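You operate a simulated robot arm through the tools that you are given. There is no shell and no other tool.

You run a simulated robot arm. Do the job below in one go: nothing can be reset, and whatever is moved stays where it is left.

JOB
Rinse the suds off the side plate and the wooden paddle.
Fine: both go back on the drainer; turn the tap off.

Only the result counts: the job must be done as asked and must still hold three seconds after the hand-in. Knocking over, shifting, dropping, spilling or breaking anything else fails it.

ROBOT AND FRAMES
A 7-joint arm with a two-finger parallel gripper, fixed in place. Base frame: the origin is on the floor under the middle of its stand, x ahead of it, y to its left, z up; the work surface is at about z = 870. Readings come in mm, degrees, newtons and seconds.
With the tool pointing down near the work surface it reaches from about 480 to 920 mm from the base axis. Its first joint turns from -115.0 to 115.0 degrees. Payload 3.91 kg.
The TCP is the grasp point between the finger pads, 30 mm short of the fingertips. In the tool frame z runs along the fingers and y along their closing line. Largest opening 110 mm; finger width 20, thickness 10; the body of the gripper, 48 by 112 mm, starts 55 mm behind the TCP.
Orientation is that of the tool frame in the base frame, as [roll, pitch, yaw] about the fixed x, y, z axes, in that order (R = Rz(yaw) Ry(pitch) Rx(roll)). With the fingers straight down and closing along the base's y, the tool's x points along the base's -x, its y along +y and its z along -z.

CONTROLS
- The arm moves only by the tool play_rows. Its argument "steps" is a list of rows, each a list of 7 numbers: the shift along the tool's x, y, z in m, then the turn, a rotation vector about the tool's x, y, z in degrees, then the gripper command, from -1 (shut) to 1 (fully open), values between in proportion. In form: [[dx, dy, dz, rx, ry, rz, fingers], ...]. A call has 1 to 20 rows; each row shifts and turns the commanded pose from where the row before left it, along the tool's axes as they then stand. Rows are played at 5 a second. More than 50 mm and 8.6 degrees between two rows, or a gripper value outside its range, and nothing of the call is played. Where a pose cannot be reached the arm comes as near as it can. A force on the tool above 90 N (or 10 N above the force at the start of the call, whichever is more), or a blocked arm, ends the call early, and 0.2 s more pass. The fingers move at their own pace (about 153 mm/s each) and stop on an object; they squeeze with about 21 N. The grip force told is the motor's: it shows also when the fingers shut on nothing. Time passes only in rows, and 0.2 s behind the last, so rows that do not move let the fingers close. It gives the time, the measured TCP pose, the force on the tool (base axes), the opening and the grip force at its end, in the units of the frame above (readings bear some noise), with the torque about the TCP (base axes, N m) and any sound that the robot's microphone picked up.
- Cameras (640 x 400 px; columns grow to the right, rows downward): "scene" is fixed at [399.8, 500.8, 1581.3]; the picture's right is [-0.98, -0.20, 0.00], its down [-0.12, 0.57, -0.81] and it looks along [0.17, -0.80, -0.58] (base axes); focal length 369 px, centre (320, 200). "wrist" rides on the gripper at [72, 17, -103] in the tool frame; the picture's right is [-0.23, 0.97, 0.00], its down [-0.76, -0.18, -0.62] and it looks along [-0.61, -0.14, 0.78] (tool axes); focal length 222 px, centre (320, 200). There is no depth. A picture from a camera that has moved, and an enlarged one, comes with that camera's place and axes in the base frame and with its lens. The place of the scene camera against the robot may be out by one fixed shift of up to 18 mm in any direction.
- get_image(camera): a new picture of that camera. The clock stands still meanwhile.
- slide_trunk(by): slides the trunk up (or, below 0, down) by that many mm; the arm rides with it, the base frame stays. It gives what a move gives, with no picture.
- inspect(camera, box): a new picture of the part [left, top, right, bottom] of that camera's present view, enlarged. The clock stands still meanwhile.
- hand_in(): hands the job in; it is judged then, once.

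Nothing tells you positions but the pictures and the camera data. Unless the task says otherwise, let go and move clear before handing in.

The tools are called after "Emit:" as name(argument=value, ...) on one line, values as JSON. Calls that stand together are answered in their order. play_rows: Moves the arm, as the interface text tells. Its arguments: {"type":"object","properties":{"steps":{"type":"array","items":{"type":"array","items":{"type":"number"}}}},"required":["steps"]} The other tools are called the same way: slide_trunk (by) moves the trunk up or down; get_image (camera) takes a picture; inspect (camera, box) takes an enlarged picture of a part of a camera's view; hand_in () hands the job in.

At the start:

```text
time: 0.0
position: [602.5, -284.2, 1177.5]
orientation: [-179.9, 0.0, 180.0]
contact_force: [0.0, -0.4, -0.1]
ft_torque: [-0.01, 0.01, 0.01]
gripper_width: 110.0
grasp_force: 0.0
trunk travel left (down, up): [-750.0, 240.0]
```

scene: 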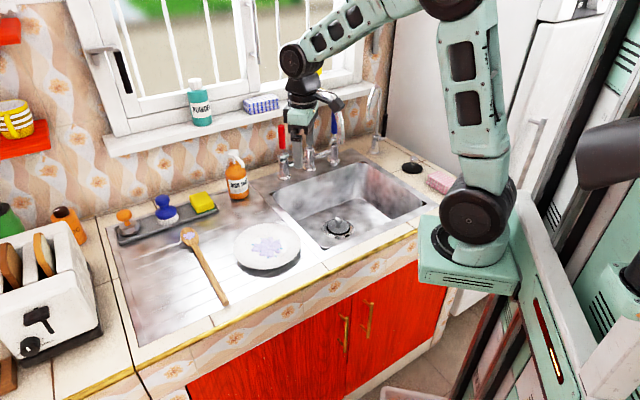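
wrist: 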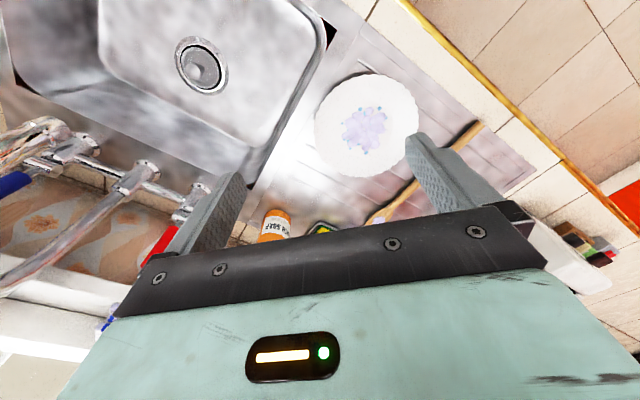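

I see a sink with a drainboard: the plate and the wooden spoon/paddle lie on the drainer, with suds on them, and a tap with red and blue handles is behind the sink. I'll first look closer at the parts before moving.

Emit:
inspect(camera="scene", box=[100, 180, 320, 320])

Emit:
inspect(camera="scene", box=[240, 80, 460, 250])

Emit:
inspect(camera="wrist", box=[0, 0, 640, 300])

```text
2.86 times, centred on (210, 250) of scene
camera zoom: at [399.8, 500.8, 1581.3], right [-0.98, -0.2, 0.0], down [-0.12, 0.57, -0.81], along [0.17, -0.8, -0.58], focal length 1054 px, centre (634, 57)
```

zoom: 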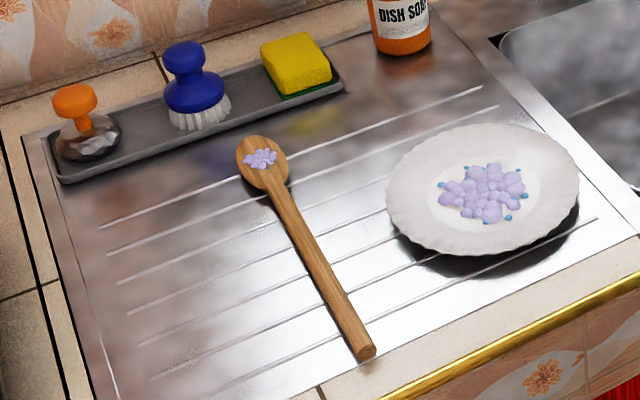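

```text
2.35 times, centred on (350, 165) of scene
camera zoom: at [399.8, 500.8, 1581.3], right [-0.98, -0.2, 0.0], down [-0.12, 0.57, -0.81], along [0.17, -0.8, -0.58], focal length 868 px, centre (249, 282)
```

zoom: 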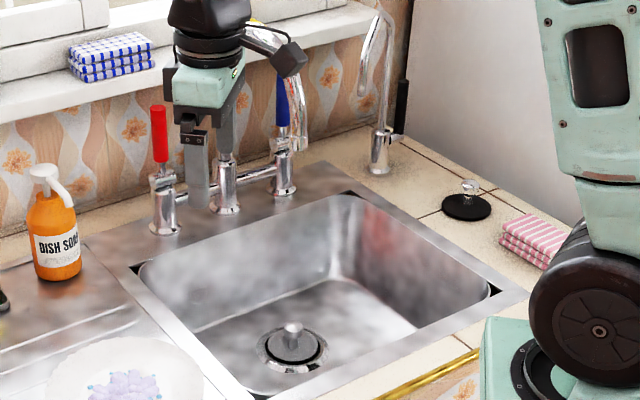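

```text
1.00 times, centred on (320, 150) of wrist (not enlarged: the box is as wide or as high as the picture)
camera zoom: at [530.1, -268.3, 1280.8], right [0.23, 0.97, 0.0], down [0.76, -0.18, 0.62], along [0.61, -0.14, -0.78], focal length 222 px, centre (320, 250)
```

zoom: 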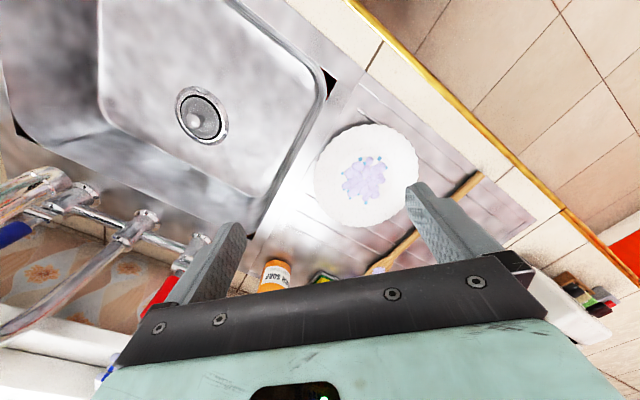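

The plate is around (695, -219), the spoon runs from its head near (930, -216) to its handle end near (738, -14), and the tap is behind the gripper near the wall. I'll move the arm back from the tap and turn the wrist so its camera looks across the counter.

Emit:
play_rows(steps=[[0.002, 0.034, 0, 0, 0, 0, 1], [0.002, 0.034, 0, 0, 0, 0, 1], [0.002, 0.034, 0, 0, 0, 0, 1], [0.002, 0.034, 0, 0, 0, 0, 1], [0.002, 0.034, 0, 0, 0, 0, 1], [0, 0, 0, 0, 0, 7.5, 1], [0, 0, 0, 0, 0, 7.5, 1], [0, 0, 0, 0, 0, 7.5, 1], [0, 0, 0, 0, 0, 7.5, 1], [0, 0, 0, 0, 0, 7.5, 1], [0, 0, 0, 0, 0, 7.5, 1]])

Emit:
get_image(camera="wrist")

Emit:
get_image(camera="scene")

```text
time: 2.4
position: [592.7, -114.0, 1178.2]
orientation: [180.0, 0.1, 134.9]
contact_force: [0.0, 0.0, -0.4]
ft_torque: [0.0, 0.02, 0.0]
gripper_width: 110.3
grasp_force: 0.0
trunk travel left (down, up): [-750.0, 240.0]
```

```text
taken
camera wrist: at [553.1, -51.7, 1280.8], right [0.85, 0.53, 0.0], down [0.41, -0.66, 0.62], along [0.33, -0.53, -0.78], focal length 222 px, centre (320, 200)
```

wrist: 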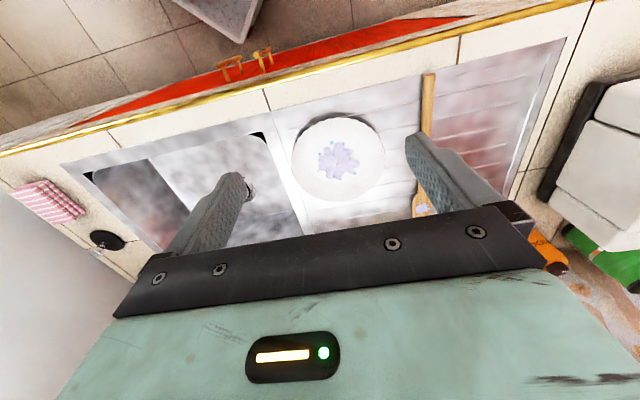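

```text
taken
```

scene: 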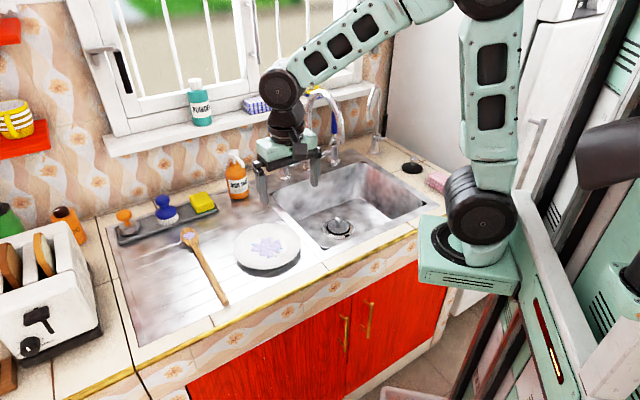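

The plate now fixes at about (695, -212). The tap with its gooseneck spout is still partly hidden by the gripper, so I'll shift the arm over the left part of the counter to clear the view.

Emit:
play_rows(steps=[[0, 0.04, 0, 0, 0, 0, 1], [0, 0.04, 0, 0, 0, 0, 1], [0, 0.04, 0, 0, 0, 0, 1], [0, 0.04, 0, 0, 0, 0, 1], [0, 0.04, 0, 0, 0, 0, 1]])

Emit:
inspect(camera="scene", box=[260, 70, 400, 260])

Emit:
inspect(camera="scene", box=[260, 80, 400, 170])

Emit:
get_image(camera="wrist")

```text
time: 3.6
position: [733.7, 26.6, 1178.7]
orientation: [-179.9, -0.1, 135.0]
contact_force: [0.0, -0.6, 0.4]
ft_torque: [0.03, 0.01, -0.01]
gripper_width: 110.1
grasp_force: 0.0
trunk travel left (down, up): [-750.0, 240.0]
```

```text
2.11 times, centred on (330, 165) of scene
camera zoom: at [399.8, 500.8, 1581.3], right [-0.98, -0.2, 0.0], down [-0.12, 0.57, -0.81], along [0.17, -0.8, -0.58], focal length 777 px, centre (299, 274)
```

zoom: 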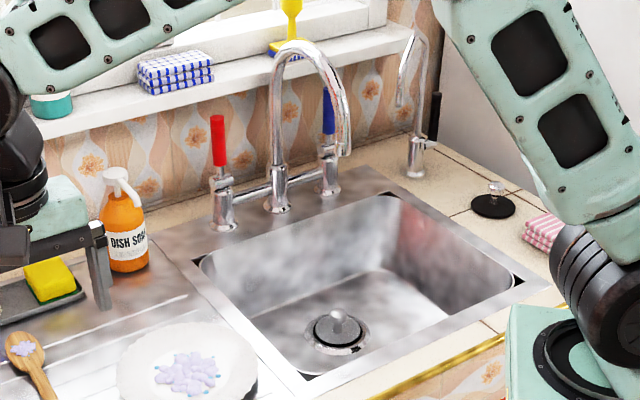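

```text
4.44 times, centred on (330, 125) of scene
camera zoom: at [399.8, 500.8, 1581.3], right [-0.98, -0.2, 0.0], down [-0.12, 0.57, -0.81], along [0.17, -0.8, -0.58], focal length 1640 px, centre (276, 533)
```

zoom: 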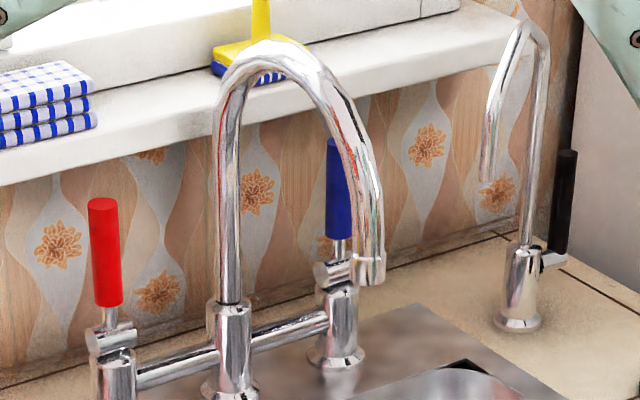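

```text
taken
camera wrist: at [694.7, 89.9, 1281.8], right [0.85, 0.53, 0.0], down [0.41, -0.66, 0.62], along [0.33, -0.53, -0.78], focal length 222 px, centre (320, 200)
```

wrist: 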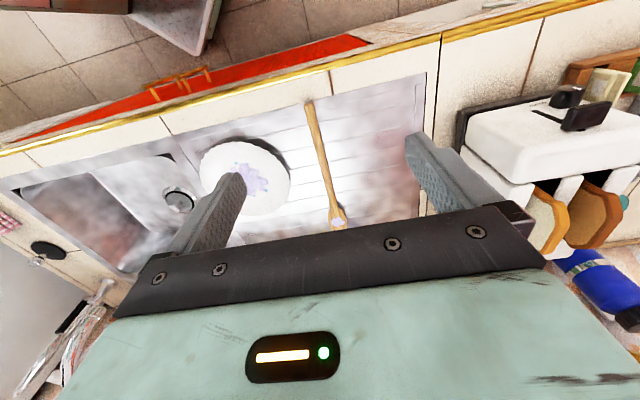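

The tap is a bridge mixer: red lever left, blue lever right, gooseneck outlet roughly above the drain near (541, -541, 1054). Next I'll bring the wrist camera low in front of the plate to see its rim profile.

Emit:
play_rows(steps=[[0.007, -0.033, 0.031, 0, 0, 0, 1], [0.007, -0.033, 0.031, 0, 0, 0, 1], [0.007, -0.033, 0.031, 0, 0, 0, 1], [0.007, -0.033, 0.031, 0, 0, 0, 1], [0.007, -0.033, 0.031, 0, 0, 0, 1], [0.007, -0.033, 0.031, 0, 0, 0, 1], [0, 0, 0, 0, -6.25, 0, 1], [0, 0, 0, 0, -6.25, 0, 1], [0, 0, 0, 0, -6.25, 0, 1], [0, 0, 0, 0, -6.25, 0, 1]])

Emit:
get_image(camera="wrist")

Emit:
inspect(camera="wrist", box=[220, 60, 440, 200])

```text
time: 5.8
position: [564.9, -83.7, 992.2]
orientation: [179.9, 25.2, 134.9]
contact_force: [0.5, 0.4, 0.4]
ft_torque: [0.02, 0.02, 0.03]
gripper_width: 110.2
grasp_force: 0.0
trunk travel left (down, up): [-750.0, 240.0]
```

```text
taken
camera wrist: at [499.2, 4.3, 1054.5], right [0.83, 0.54, 0.1], down [0.17, -0.43, 0.89], along [0.52, -0.72, -0.45], focal length 222 px, centre (320, 200)
```

wrist: 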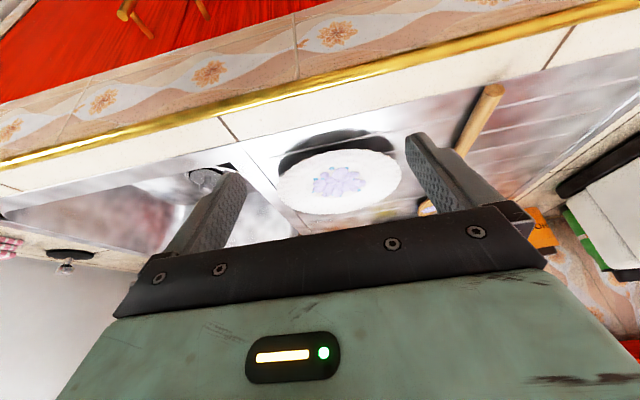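

```text
2.86 times, centred on (330, 130) of wrist
camera zoom: at [499.2, 4.3, 1054.5], right [0.83, 0.54, 0.1], down [0.17, -0.43, 0.89], along [0.52, -0.72, -0.45], focal length 635 px, centre (291, 400)
```

zoom: 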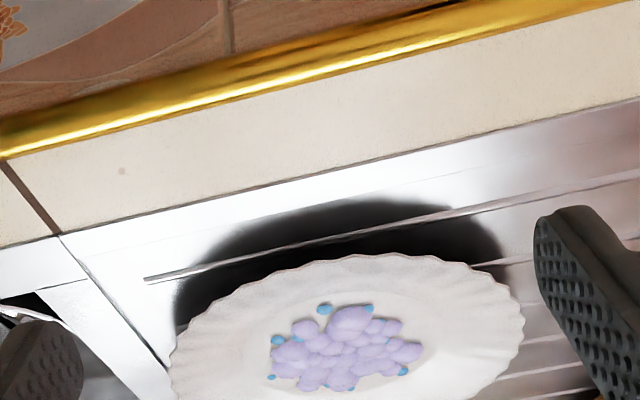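

The plate's rim stands about 20 mm above the drainer (rim near z ≈ 893), with a diameter of about 187 mm. Now I'll take the wrist camera towards the tap to see how the levers and the spout are built.

Emit:
play_rows(steps=[[-0.0369, -0.0175, 0.001, 0, 0, 0, 1], [-0.0369, -0.0175, 0.001, 0, 0, 0, 1], [-0.0369, -0.0175, 0.001, 0, 0, 0, 1], [-0.0369, -0.0175, 0.001, 0, 0, 0, 1], [-0.0369, -0.0175, 0.001, 0, 0, 0, 1], [-0.0369, -0.0175, 0.001, 0, 0, 0, 1], [-0.0369, -0.0175, 0.001, 0, 0, 0, 1], [-0.0369, -0.0175, 0.001, 0, 0, 0, 1]])

Emit:
get_image(camera="wrist")

Emit:
get_image(camera="scene")

```text
time: 7.6
position: [655.4, -374.0, 1109.1]
orientation: [-180.0, 25.0, 135.1]
contact_force: [0.4, 0.5, 0.5]
ft_torque: [0.02, 0.02, 0.0]
gripper_width: 109.9
grasp_force: 0.0
trunk travel left (down, up): [-750.0, 240.0]
```

```text
taken
camera wrist: at [590.3, -285.7, 1171.8], right [0.83, 0.54, 0.1], down [0.18, -0.43, 0.89], along [0.52, -0.72, -0.45], focal length 222 px, centre (320, 200)
```

wrist: 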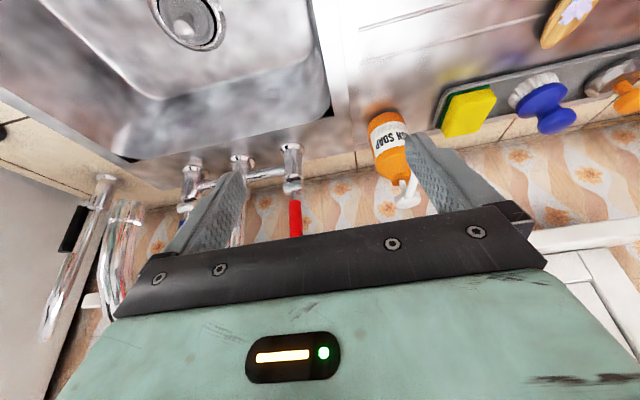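

```text
taken
```

scene: 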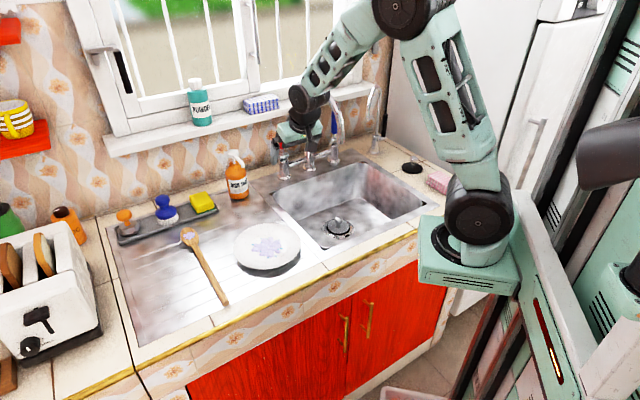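

Emit:
inspect(camera="wrist", box=[150, 120, 330, 260])

Emit:
inspect(camera="wrist", box=[0, 120, 180, 320])

```text
2.86 times, centred on (240, 190) of wrist
camera zoom: at [590.3, -285.7, 1171.8], right [0.83, 0.54, 0.1], down [0.18, -0.43, 0.89], along [0.52, -0.72, -0.45], focal length 635 px, centre (549, 229)
```

zoom: 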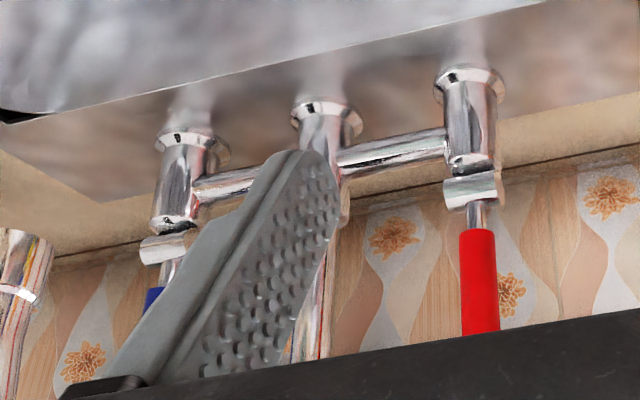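

```text
2.00 times, centred on (90, 220) of wrist
camera zoom: at [590.3, -285.7, 1171.8], right [0.83, 0.54, 0.1], down [0.18, -0.43, 0.89], along [0.52, -0.72, -0.45], focal length 444 px, centre (780, 160)
```

zoom: 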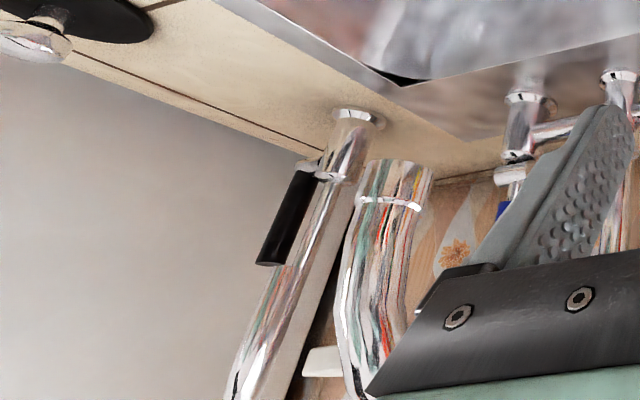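

The levers are upright rods on horizontal barrels, so they probably tip forward to open. I'd like a view of the spout and levers from above and in front to fix their positions.

Emit:
play_rows(steps=[[0.002, 0, -0.0363, 0, 0, 0, 1], [0.002, 0, -0.0363, 0, 0, 0, 1], [0.002, 0, -0.0363, 0, 0, 0, 1], [0.002, 0, -0.0363, 0, 0, 0, 1], [0, -0.0432, 0, 0, 0, 0, 1], [0, -0.0432, 0, 0, 0, 0, 1], [0, -0.0432, 0, 0, 0, 0, 1], [0, -0.0432, 0, 0, 0, 0, 1], [0, -0.0432, 0, 0, 0, 0, 1]])

Emit:
get_image(camera="wrist")

Emit:
inspect(camera="wrist", box=[210, 60, 430, 220])

```text
time: 9.6
position: [457.3, -477.4, 1236.7]
orientation: [180.0, 25.0, 135.1]
contact_force: [0.6, -0.7, -0.4]
ft_torque: [-0.02, 0.03, 0.01]
gripper_width: 110.1
grasp_force: 0.1
trunk travel left (down, up): [-750.0, 240.0]
```

```text
taken
camera wrist: at [390.1, -389.0, 1299.8], right [0.83, 0.54, 0.1], down [0.18, -0.43, 0.89], along [0.52, -0.72, -0.45], focal length 222 px, centre (320, 200)
```

wrist: 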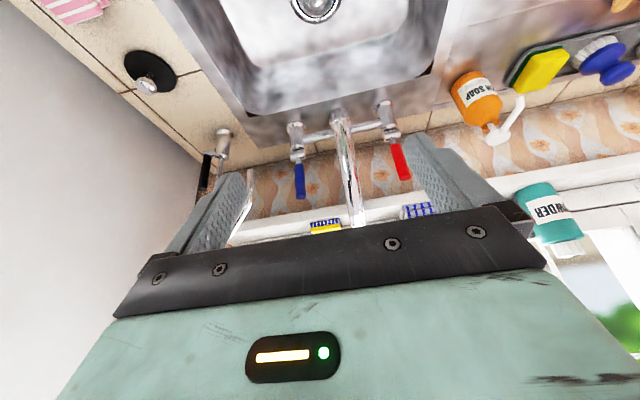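

```text
2.50 times, centred on (320, 140) of wrist
camera zoom: at [390.1, -389.0, 1299.8], right [0.83, 0.54, 0.1], down [0.18, -0.43, 0.89], along [0.52, -0.72, -0.45], focal length 555 px, centre (320, 350)
```

zoom: 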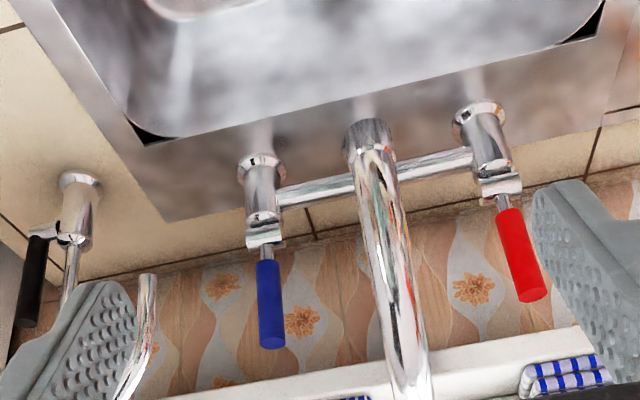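

The outlet triangulates to about (549, -541, 1058) and the red lever to about (762, -601), with its grip between z 987 and 1072 and its pivot near z 960. I'll swing to the red lever side and come in tilted forward, with the fingers straddling the lever top.

Emit:
play_rows(steps=[[0, 0.0427, 0, 0, 0, 0, 1], [0, 0.0427, 0, 0, 0, 0, 1], [0, 0.0427, 0, 0, 0, 0, 1], [-0.0288, 0, 0.031, 0, 0, 0, 0.1], [-0.0288, 0, 0.031, 0, 0, 0, 0.1], [-0.0288, 0, 0.031, 0, 0, 0, 0.1], [-0.0288, 0, 0.031, 0, 0, 0, 0.1], [-0.0288, 0, 0.031, 0, 0, 0, 0.1], [0, 0, 0, 0, -6.67, 0, 0.1], [0, 0, 0, 0, -6.67, 0, 0.1], [0, 0, 0, 0, -6.67, 0, 0.1]])

Emit:
get_image(camera="wrist")

Emit:
get_image(camera="scene")

```text
time: 12.0
position: [684.7, -526.2, 1157.4]
orientation: [179.9, 45.2, 135.0]
contact_force: [0.1, 0.2, -1.2]
ft_torque: [0.0, 0.0, 0.0]
gripper_width: 60.6
grasp_force: 0.1
trunk travel left (down, up): [-750.0, 240.0]
```

```text
taken
camera wrist: at [608.8, -426.8, 1178.7], right [0.8, 0.58, 0.16], down [-0.06, -0.19, 0.98], along [0.6, -0.79, -0.12], focal length 222 px, centre (320, 200)
```

wrist: 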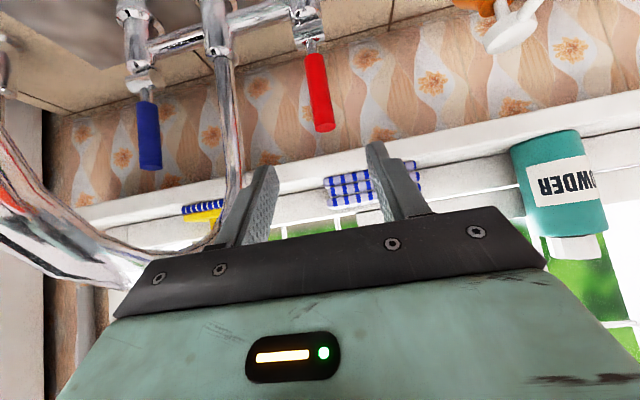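

```text
taken
```

scene: 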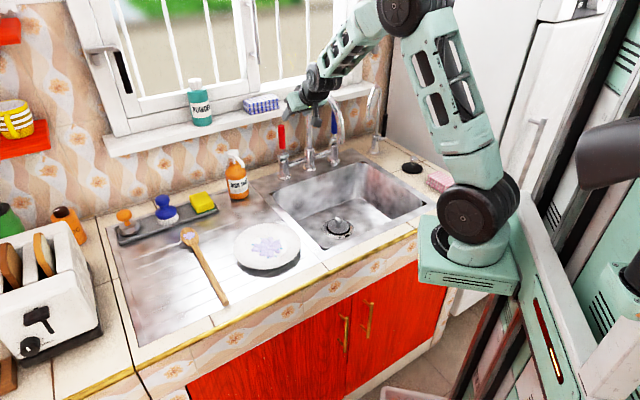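

The lever tip lies centred ahead of the fingers, at about (765, -603, 1072). I'll advance along the tool axis, stopping a little short to check.

Emit:
play_rows(steps=[[0, 0.0008, 0.03, 0, 0, 0, 0.1], [0, 0.0008, 0.03, 0, 0, 0, 0.1], [0, 0.0008, 0.03, 0, 0, 0, 0.1], [0, 0, 0.025, 0, 0, 0, 0.1]])

Emit:
get_image(camera="wrist")

Emit:
inspect(camera="scene", box=[240, 70, 400, 190])

```text
time: 13.0
position: [744.4, -581.6, 1077.5]
orientation: [-180.0, 45.0, 134.9]
contact_force: [-0.3, -0.1, 0.8]
ft_torque: [0.0, 0.0, 0.01]
gripper_width: 60.6
grasp_force: 0.1
trunk travel left (down, up): [-750.0, 240.0]
```

```text
taken
camera wrist: at [668.4, -483.1, 1098.6], right [0.8, 0.58, 0.16], down [-0.06, -0.19, 0.98], along [0.59, -0.79, -0.12], focal length 222 px, centre (320, 200)
```

wrist: 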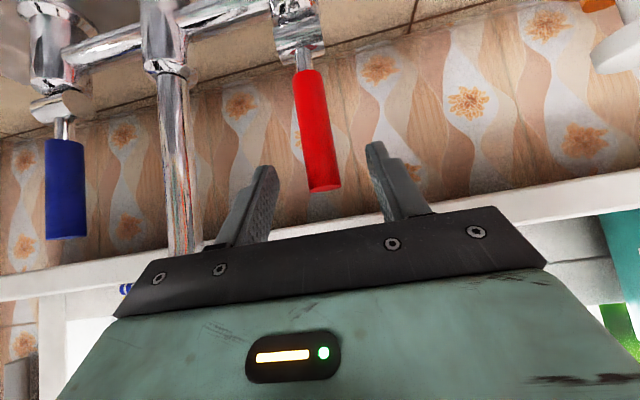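

```text
3.33 times, centred on (320, 130) of scene
camera zoom: at [399.8, 500.8, 1581.3], right [-0.98, -0.2, 0.0], down [-0.12, 0.57, -0.81], along [0.17, -0.8, -0.58], focal length 1230 px, centre (320, 433)
```

zoom: 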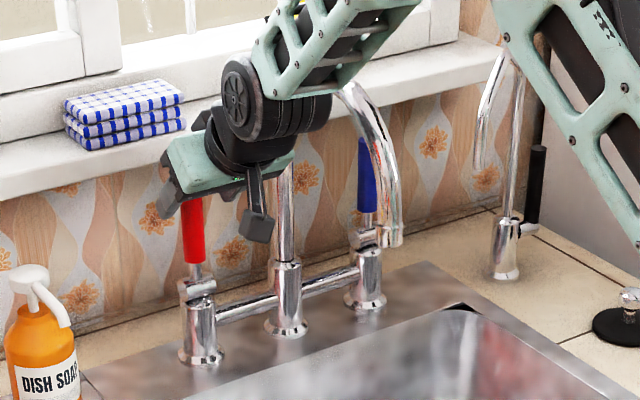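

The fingers straddle the red lever nicely. I'll advance the last 35 mm and close on it.

Emit:
play_rows(steps=[[0, -0.001, 0.0175, 0, 0, 0, 0.1], [0, 0, 0.017, 0, 0, 0, 0.1], [0, 0, 0, 0, 0, 0, -1], [0, 0, 0, 0, 0, 0, -1], [0, 0, 0, 0, 0, 0, -1]])

Emit:
get_image(camera="wrist")

```text
time: 14.2
position: [762.4, -598.9, 1051.9]
orientation: [-179.9, 45.1, 135.1]
contact_force: [1.7, 0.0, -1.6]
ft_torque: [-0.13, -0.12, 0.04]
gripper_width: 22.8
grasp_force: 45.5
trunk travel left (down, up): [-750.0, 240.0]
```

```text
taken
camera wrist: at [685.6, -500.3, 1073.8], right [0.8, 0.58, 0.16], down [-0.06, -0.2, 0.98], along [0.6, -0.79, -0.12], focal length 222 px, centre (320, 200)
```

wrist: 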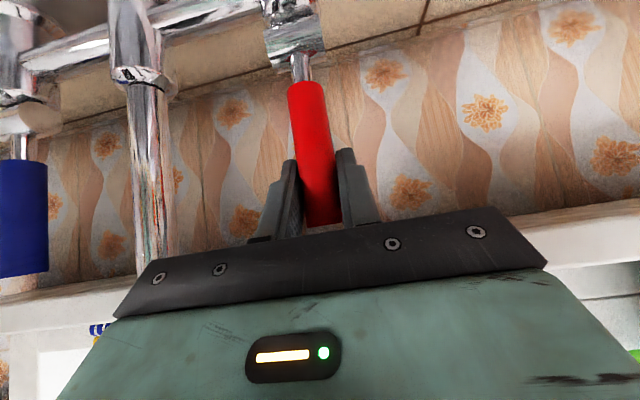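

The red lever is in the grip (22.8 mm wide). I'll pull it gently forward along its arc and watch the force and the sound.

Emit:
play_rows(steps=[[0.006, 0, -0.0052, 0, 0, 0, -1], [0.0063, 0, -0.0051, 0, 0, 0, -1], [0, 0, 0, 0, 0, 0, -1]])

Emit:
get_image(camera="wrist")

Emit:
inspect(camera="scene", box=[240, 70, 400, 190])

```text
time: 15.0
position: [751.0, -589.6, 1052.3]
orientation: [-180.0, 45.2, 135.0]
contact_force: [12.7, -6.6, 3.1]
ft_torque: [-0.94, -0.85, 0.01]
gripper_width: 22.7
grasp_force: 45.1
trunk travel left (down, up): [-750.0, 240.0]
```

```text
taken
camera wrist: at [674.9, -489.7, 1073.2], right [0.8, 0.58, 0.16], down [-0.06, -0.19, 0.98], along [0.6, -0.79, -0.12], focal length 222 px, centre (320, 200)
```

wrist: 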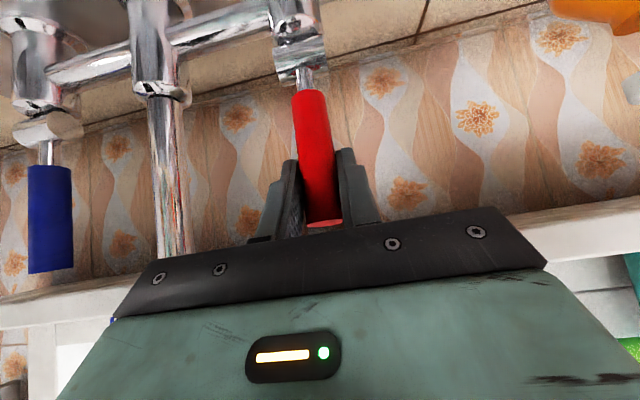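

```text
3.33 times, centred on (320, 130) of scene
camera zoom: at [399.8, 500.8, 1581.3], right [-0.98, -0.2, 0.0], down [-0.12, 0.57, -0.81], along [0.17, -0.8, -0.58], focal length 1230 px, centre (320, 433)
```

zoom: 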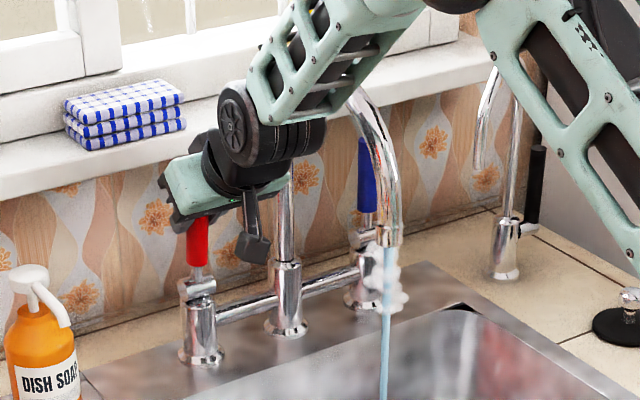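

Water is already running at about 10 degrees of pull, so pulling forward opens the tap. I'll open it a little further for a steadier stream.

Emit:
play_rows(steps=[[0.007, 0, -0.004, 0, 0, 0, -1], [0.007, 0, -0.004, 0, 0, 0, -1], [0.0073, 0, -0.003, 0, 0, 0, -1], [0.0075, 0, -0.0025, 0, 0, 0, -1], [0, 0, 0, 0, 0, 0, -1]])

Emit:
get_image(camera="wrist")

Emit:
inspect(camera="scene", box=[240, 70, 440, 260])

```text
time: 16.2
position: [729.7, -567.0, 1041.9]
orientation: [-179.9, 45.2, 135.0]
contact_force: [11.7, -3.7, 10.3]
ft_torque: [-0.99, -0.95, 0.04]
gripper_width: 22.7
grasp_force: 44.8
trunk travel left (down, up): [-750.0, 240.0]
```

```text
taken
camera wrist: at [653.1, -467.8, 1062.2], right [0.8, 0.58, 0.16], down [-0.06, -0.19, 0.98], along [0.6, -0.79, -0.12], focal length 222 px, centre (320, 200)
```

wrist: 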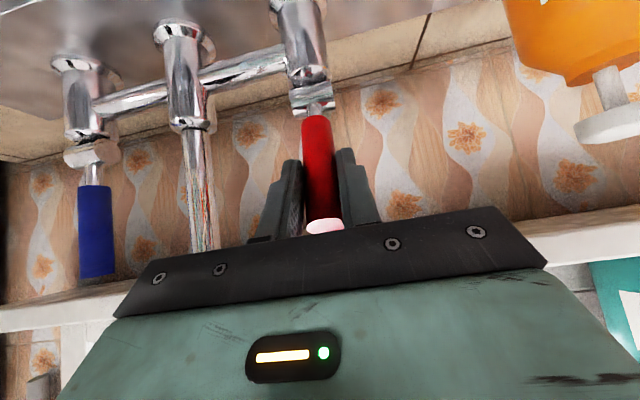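

```text
2.11 times, centred on (340, 165) of scene
camera zoom: at [399.8, 500.8, 1581.3], right [-0.98, -0.2, 0.0], down [-0.12, 0.57, -0.81], along [0.17, -0.8, -0.58], focal length 777 px, centre (278, 274)
```

zoom: 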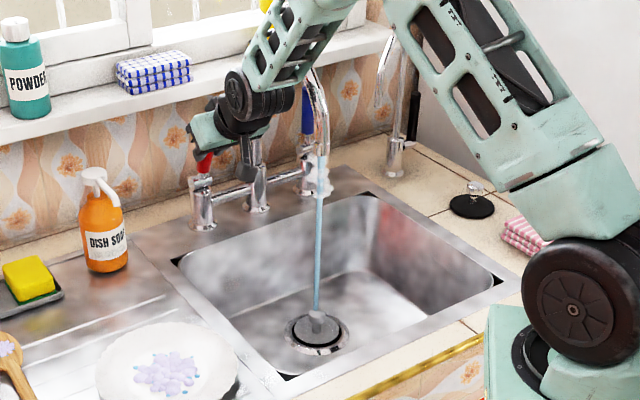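

The stream runs straight down to the drain, with the lever at about 29 degrees. I'll let go of the lever and back off to see whether the flow stays.

Emit:
play_rows(steps=[[0, 0, 0, 0, 0, 0, 0.1], [0, 0, 0, 0, 0, 0, 0.1], [0, 0, -0.03, 0, 0, 0, 0.1], [0, 0, -0.04, 0, 0, 0, 0.1], [0, 0, -0.04, 0, 0, 0, 0.1], [0, 0, -0.04, 0, 0, 0, 0.1]])

Emit:
get_image(camera="wrist")

Emit:
inspect(camera="scene", box=[240, 70, 440, 260])

```text
time: 17.6
position: [655.0, -493.0, 1144.4]
orientation: [180.0, 44.9, 135.1]
contact_force: [0.5, -1.0, 0.3]
ft_torque: [-0.05, 0.0, 0.01]
gripper_width: 60.6
grasp_force: 0.1
trunk travel left (down, up): [-750.0, 240.0]
```

```text
taken
camera wrist: at [578.2, -394.1, 1166.7], right [0.8, 0.58, 0.16], down [-0.06, -0.2, 0.98], along [0.6, -0.79, -0.13], focal length 222 px, centre (320, 200)
```

wrist: 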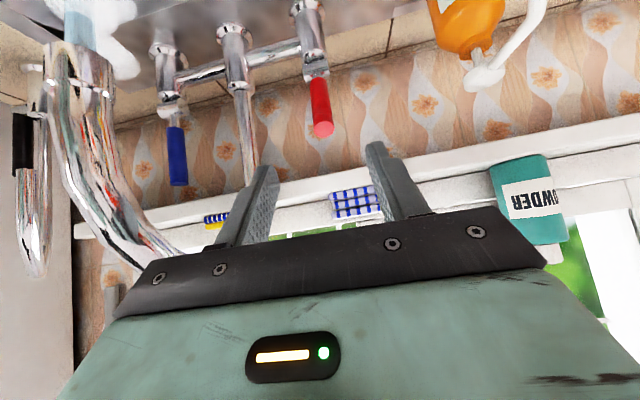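

```text
2.11 times, centred on (340, 165) of scene
camera zoom: at [399.8, 500.8, 1581.3], right [-0.98, -0.2, 0.0], down [-0.12, 0.57, -0.81], along [0.17, -0.8, -0.58], focal length 777 px, centre (278, 274)
```

zoom: 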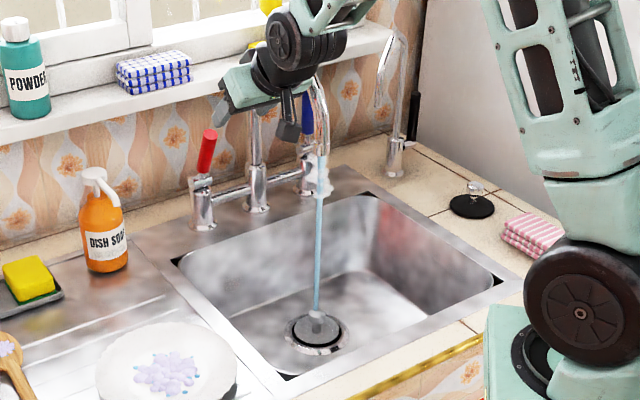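

The lever stays open and the stream is steady. Next is the wooden paddle: I'll turn the tool upright and move over its handle near e = 513, n = 680 (about (843, -118)).

Emit:
play_rows(steps=[[0, 0, 0, 0, 7.5, 0, 0.1], [0, 0, 0, 0, 7.5, 0, 0.1], [0, 0, 0, 0, 7.5, 0, 0.1], [0, 0, 0, 0, 7.5, 0, 0.1], [0, 0, 0, 0, 7.5, 0, 0.1], [0, 0, 0, 0, 7.5, 0, 0.1], [0.0132, 0.0398, 0.006, 0, 0, 0, 0.1], [0.0132, 0.0398, 0.006, 0, 0, 0, 0.1], [0.0132, 0.0398, 0.006, 0, 0, 0, 0.1], [0.0132, 0.0398, 0.006, 0, 0, 0, 0.1], [0.0132, 0.0398, 0.006, 0, 0, 0, 0.1], [0.0132, 0.0398, 0.006, 0, 0, 0, 0.1], [0.0132, 0.0398, 0.006, 0, 0, 0, 0.1], [0.0132, 0.0398, 0.006, 0, 0, 0, 0.1], [0.0132, 0.0398, 0.006, 0, 0, 0, 0.1], [0.0132, 0.0398, 0.006, 0, 0, 0, 0.1]])

Emit:
get_image(camera="wrist")

Emit:
get_image(camera="scene")

```text
time: 21.0
position: [841.8, -120.5, 1085.5]
orientation: [180.0, 0.0, 134.9]
contact_force: [-0.8, -2.4, 0.7]
ft_torque: [0.06, -0.02, -0.01]
gripper_width: 60.6
grasp_force: 0.0
trunk travel left (down, up): [-750.0, 240.0]
```

```text
taken
camera wrist: at [802.7, -56.3, 1189.1], right [0.85, 0.53, 0.0], down [0.41, -0.66, 0.62], along [0.33, -0.53, -0.78], focal length 222 px, centre (320, 200)
```

wrist: 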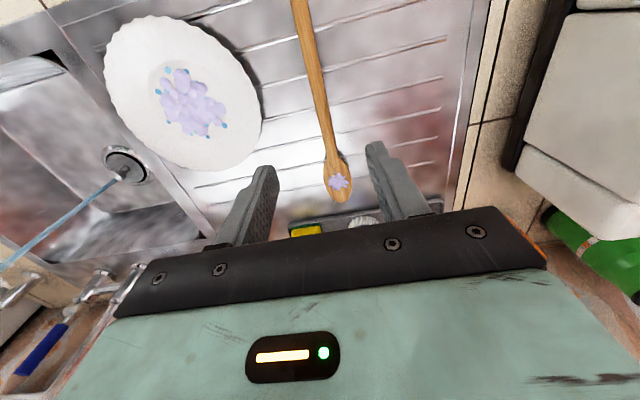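

```text
taken
```

scene: 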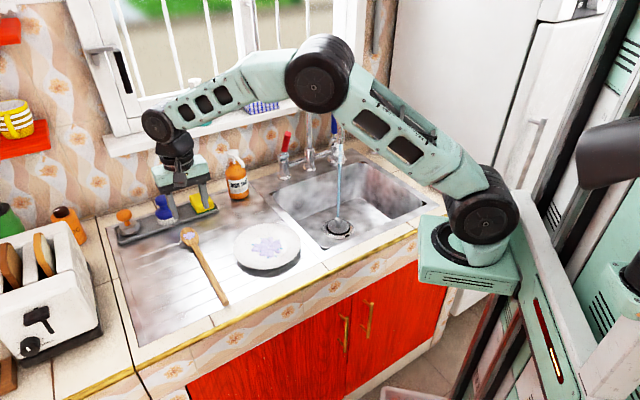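

The handle runs along n at e ≈ 506, just under the fingers. I'll lower to z ≈ 960 and check the alignment again.

Emit:
play_rows(steps=[[0, -0.001, 0.042, 0, 0, 0, 0.1], [0, -0.001, 0.042, 0, 0, 0, 0.1], [0, -0.001, 0.042, 0, 0, 0, 0.1]])

Emit:
get_image(camera="wrist")

Emit:
inspect(camera="scene", box=[110, 150, 290, 320])

```text
time: 21.8
position: [839.5, -119.2, 960.7]
orientation: [180.0, 0.0, 135.1]
contact_force: [-0.8, -0.9, 0.0]
ft_torque: [0.06, 0.0, -0.01]
gripper_width: 60.6
grasp_force: 0.1
trunk travel left (down, up): [-750.0, 240.0]
```

```text
taken
camera wrist: at [800.0, -57.0, 1063.2], right [0.85, 0.53, 0.0], down [0.41, -0.66, 0.62], along [0.33, -0.53, -0.78], focal length 222 px, centre (320, 200)
```

wrist: 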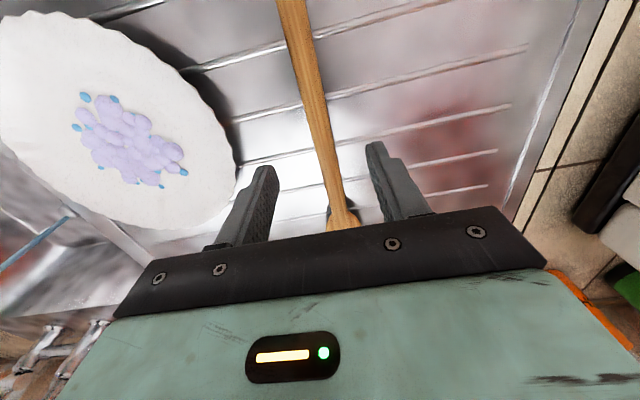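

```text
2.35 times, centred on (200, 235) of scene
camera zoom: at [399.8, 500.8, 1581.3], right [-0.98, -0.2, 0.0], down [-0.12, 0.57, -0.81], along [0.17, -0.8, -0.58], focal length 868 px, centre (602, 118)
```

zoom: 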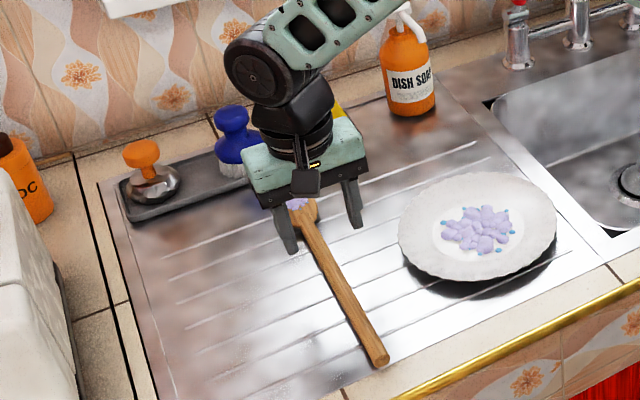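

The handle is centred between the fingers to within 3 mm. I'll lower to z ≈ 905 and close on it.

Emit:
play_rows(steps=[[0, 0.001, 0.02, 0, 0, 0, 0.1], [0, 0.001, 0.02, 0, 0, 0, 0.1], [0, 0, 0.0155, 0, 0, 0, 0.1], [0, 0, 0, 0, 0, 0, -1], [0, 0, 0, 0, 0, 0, -1], [0, 0, 0, 0, 0, 0, -1]])

Emit:
get_image(camera="wrist")

```text
time: 23.2
position: [839.2, -119.2, 904.4]
orientation: [179.9, 0.1, 135.0]
contact_force: [0.2, 0.0, 0.2]
ft_torque: [0.01, 0.0, 0.0]
gripper_width: 16.9
grasp_force: 20.7
trunk travel left (down, up): [-750.0, 240.0]
```

```text
taken
camera wrist: at [801.3, -56.1, 1007.6], right [0.85, 0.53, 0.0], down [0.41, -0.66, 0.62], along [0.33, -0.53, -0.78], focal length 222 px, centre (320, 200)
```

wrist: 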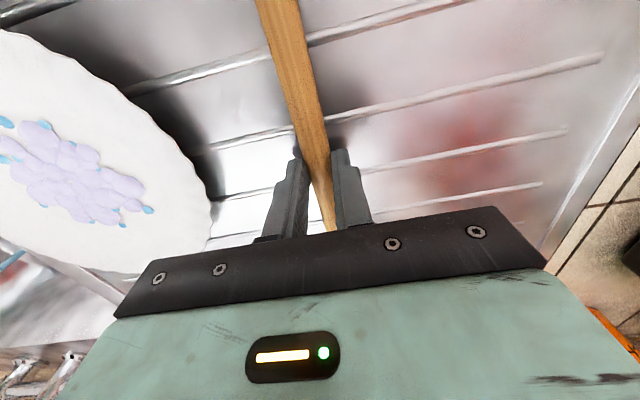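

The handle is gripped (16.9 mm). I'll lift straight up 100 mm and check how the paddle hangs.

Emit:
play_rows(steps=[[0, 0, -0.01, 0, 0, 0, -1], [0, 0, -0.02, 0, 0, 0, -1], [0, 0, -0.03, 0, 0, 0, -1], [0, 0, -0.04, 0, 0, 0, -1], [0, 0, 0, 0, 0, 0, -1]])

Emit:
get_image(camera="wrist")

Emit:
get_image(camera="scene")

```text
time: 24.4
position: [839.8, -119.3, 1003.7]
orientation: [-179.9, 0.0, 135.0]
contact_force: [0.5, -0.3, -0.5]
ft_torque: [0.03, 0.03, 0.01]
gripper_width: 16.9
grasp_force: 20.3
trunk travel left (down, up): [-750.0, 240.0]
```

```text
taken
camera wrist: at [800.7, -55.8, 1106.9], right [0.85, 0.53, 0.0], down [0.41, -0.66, 0.62], along [0.33, -0.53, -0.78], focal length 222 px, centre (320, 200)
```

wrist: 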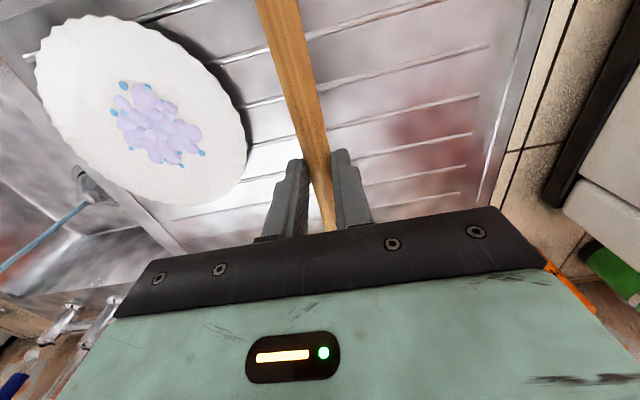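

```text
taken
```

scene: 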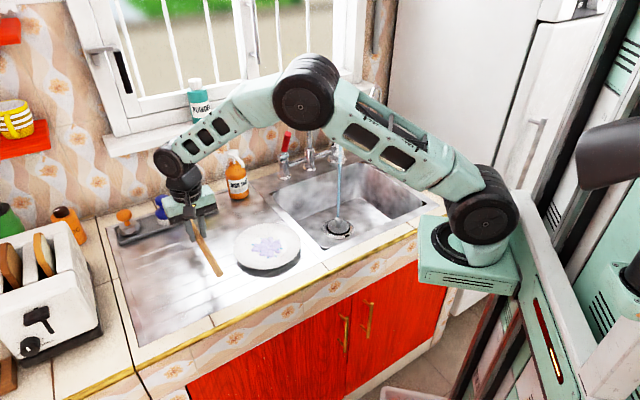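

The paddle is held level and steady. I'll carry it at this height over to the stream so the suds on its head come under the outlet.

Emit:
play_rows(steps=[[0.0037, -0.042, 0, 0, 0, 0, -1], [0.0037, -0.042, 0, 0, 0, 0, -1], [0.0037, -0.042, 0, 0, 0, 0, -1], [0.0037, -0.042, 0, 0, 0, 0, -1], [0.0037, -0.042, 0, 0, 0, 0, -1], [0.0037, -0.042, 0, 0, 0, 0, -1], [0.0037, -0.042, 0, 0, 0, 0, -1], [0.0037, -0.042, 0, 0, 0, 0, -1], [0.0037, -0.042, 0, 0, 0, 0, -1], [0.0037, -0.042, 0.005, 0, 0, 0, -1], [0.0037, -0.042, 0.01, 0, 0, 0, -1], [0.0037, -0.042, 0.01, 0, 0, 0, -1], [0, 0, 0, 0, 0, 0, -1]])

Emit:
get_image(camera="wrist")

Emit:
inspect(camera="scene", box=[240, 110, 440, 260])

```text
time: 27.2
position: [452.1, -444.5, 978.1]
orientation: [-180.0, 0.0, 135.1]
contact_force: [-0.5, 0.0, 0.2]
ft_torque: [0.0, 0.02, -0.02]
gripper_width: 16.7
grasp_force: 21.1
trunk travel left (down, up): [-750.0, 240.0]
```

```text
taken
camera wrist: at [413.0, -381.2, 1081.4], right [0.85, 0.53, 0.0], down [0.41, -0.66, 0.62], along [0.33, -0.53, -0.78], focal length 222 px, centre (320, 200)
```

wrist: 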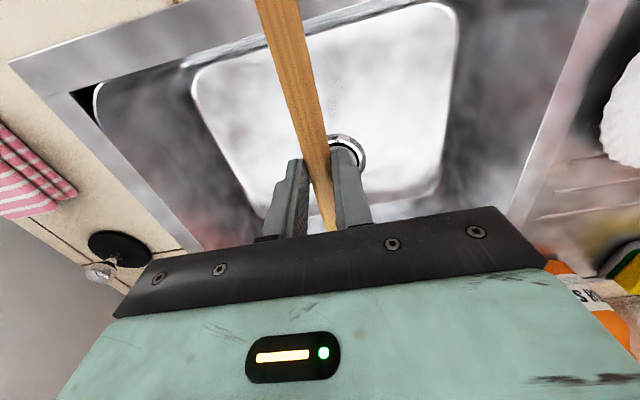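

```text
2.67 times, centred on (340, 185) of scene
camera zoom: at [399.8, 500.8, 1581.3], right [-0.98, -0.2, 0.0], down [-0.12, 0.57, -0.81], along [0.17, -0.8, -0.58], focal length 984 px, centre (267, 240)
```

zoom: 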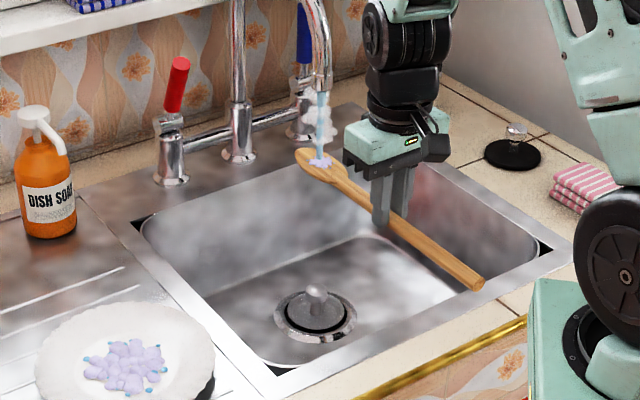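

The stream now lands on the suds on the paddle's head. I'll hold it there for a few seconds.

Emit:
play_rows(steps=[[0, 0, 0, 0, 0, 0, -1], [0, 0, 0, 0, 0, 0, -1], [0, 0, 0, 0, 0, 0, -1], [0, 0, 0, 0, 0, 0, -1], [0, 0, 0, 0, 0, 0, -1], [0, 0, 0, 0, 0, 0, -1], [0, 0, 0, 0, 0, 0, -1], [0, 0, 0, 0, 0, 0, -1], [0, 0, 0, 0, 0, 0, -1], [0, 0, 0, 0, 0, 0, -1]])

Emit:
inspect(camera="scene", box=[290, 110, 410, 220])

```text
time: 29.4
position: [452.3, -445.0, 978.5]
orientation: [180.0, 0.0, 135.1]
contact_force: [0.8, -0.4, -0.6]
ft_torque: [-0.01, 0.01, 0.01]
gripper_width: 16.8
grasp_force: 20.6
trunk travel left (down, up): [-750.0, 240.0]
```

```text
3.64 times, centred on (350, 165) of scene
camera zoom: at [399.8, 500.8, 1581.3], right [-0.98, -0.2, 0.0], down [-0.12, 0.57, -0.81], along [0.17, -0.8, -0.58], focal length 1342 px, centre (211, 327)
```

zoom: 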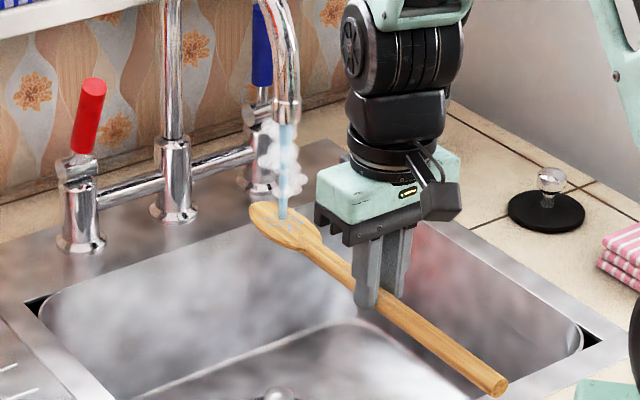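

The suds on the paddle have washed away. I'll sweep it slightly under the stream to make sure, then look again.

Emit:
play_rows(steps=[[0.008, 0, 0, 0, 0, 0, -1], [0.008, 0, 0, 0, 0, 0, -1], [0, 0.008, 0, 0, 0, 0, -1], [-0.008, 0, 0, 0, 0, 0, -1], [-0.008, 0, 0, 0, 0, 0, -1], [-0.01, 0, 0, 0, 0, 0, -1], [0, -0.008, 0, 0, 0, 0, -1], [0, -0.008, 0, 0, 0, 0, -1], [0.01, 0, 0, 0, 0, 0, -1], [0, 0.008, 0, 0, 0, 0, -1], [0, 0, 0, 0, 0, 0, -1]])

Emit:
inspect(camera="scene", box=[290, 130, 390, 200])

```text
time: 31.8
position: [452.6, -444.2, 980.6]
orientation: [-180.0, 0.0, 135.1]
contact_force: [0.3, -0.9, -1.1]
ft_torque: [0.0, 0.02, 0.02]
gripper_width: 16.7
grasp_force: 21.0
trunk travel left (down, up): [-750.0, 240.0]
```

```text
5.71 times, centred on (340, 165) of scene
camera zoom: at [399.8, 500.8, 1581.3], right [-0.98, -0.2, 0.0], down [-0.12, 0.57, -0.81], along [0.17, -0.8, -0.58], focal length 2109 px, centre (206, 400)
```

zoom: 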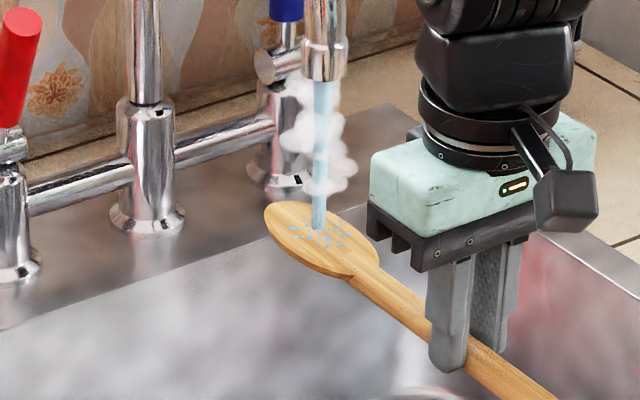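

The paddle's head is clean. I'll carry it back to where it lay on the drainer.

Emit:
play_rows(steps=[[0, 0, -0.012, 0, 0, 0, -1], [0, 0, -0.012, 0, 0, 0, -1], [-0.0037, 0.042, 0, 0, 0, 0, -1], [-0.0037, 0.042, 0, 0, 0, 0, -1], [-0.0037, 0.042, 0, 0, 0, 0, -1], [-0.0037, 0.042, 0, 0, 0, 0, -1], [-0.0037, 0.042, 0, 0, 0, 0, -1], [-0.0037, 0.042, 0, 0, 0, 0, -1], [-0.0037, 0.042, 0, 0, 0, 0, -1], [-0.0037, 0.042, 0, 0, 0, 0, -1], [-0.0037, 0.042, 0, 0, 0, 0, -1], [-0.0037, 0.042, 0, 0, 0, 0, -1], [-0.0037, 0.042, 0, 0, 0, 0, -1], [-0.0037, 0.042, 0, 0, 0, 0, -1], [0, 0, 0, 0, 0, 0, -1]])

Emit:
get_image(camera="scene")

```text
time: 35.0
position: [839.5, -118.1, 1001.8]
orientation: [180.0, 0.0, 135.1]
contact_force: [-0.7, 0.4, 0.0]
ft_torque: [0.02, 0.02, -0.01]
gripper_width: 16.8
grasp_force: 21.4
trunk travel left (down, up): [-750.0, 240.0]
```

```text
taken
```

scene: 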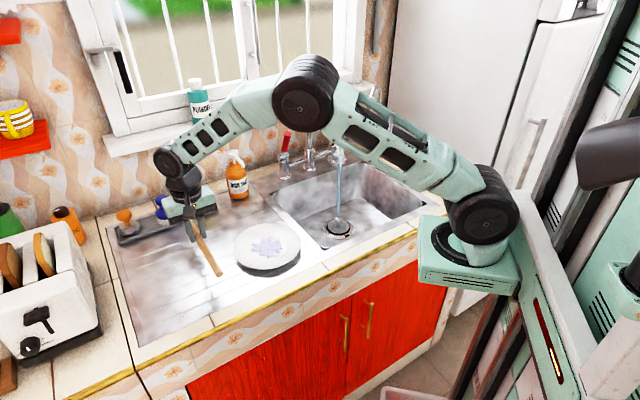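

I'm back above the paddle's original place. I'll lower it onto the drainer, release and rise.

Emit:
play_rows(steps=[[0, 0, 0.035, 0, 0, 0, -1], [0, 0, 0.035, 0, 0, 0, -1], [0, 0, 0.015, 0, 0, 0, -1], [0, 0, 0.008, 0, 0, 0, -1], [0, 0, 0.003, 0, 0, 0, -1], [0, 0, 0, 0, 0, 0, -1]])

Emit:
inspect(camera="scene", box=[110, 150, 290, 320])

```text
time: 36.4
position: [840.6, -118.5, 907.4]
orientation: [180.0, 0.0, 135.0]
contact_force: [-0.4, -0.5, -0.5]
ft_torque: [0.06, -0.01, 0.0]
gripper_width: 16.8
grasp_force: 20.9
trunk travel left (down, up): [-750.0, 240.0]
```

```text
2.35 times, centred on (200, 235) of scene
camera zoom: at [399.8, 500.8, 1581.3], right [-0.98, -0.2, 0.0], down [-0.12, 0.57, -0.81], along [0.17, -0.8, -0.58], focal length 868 px, centre (602, 118)
```

zoom: 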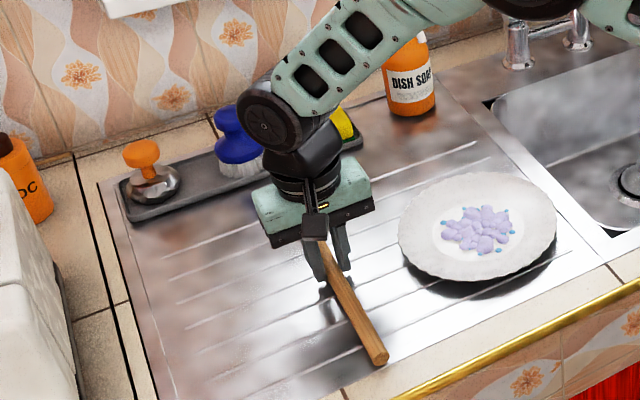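

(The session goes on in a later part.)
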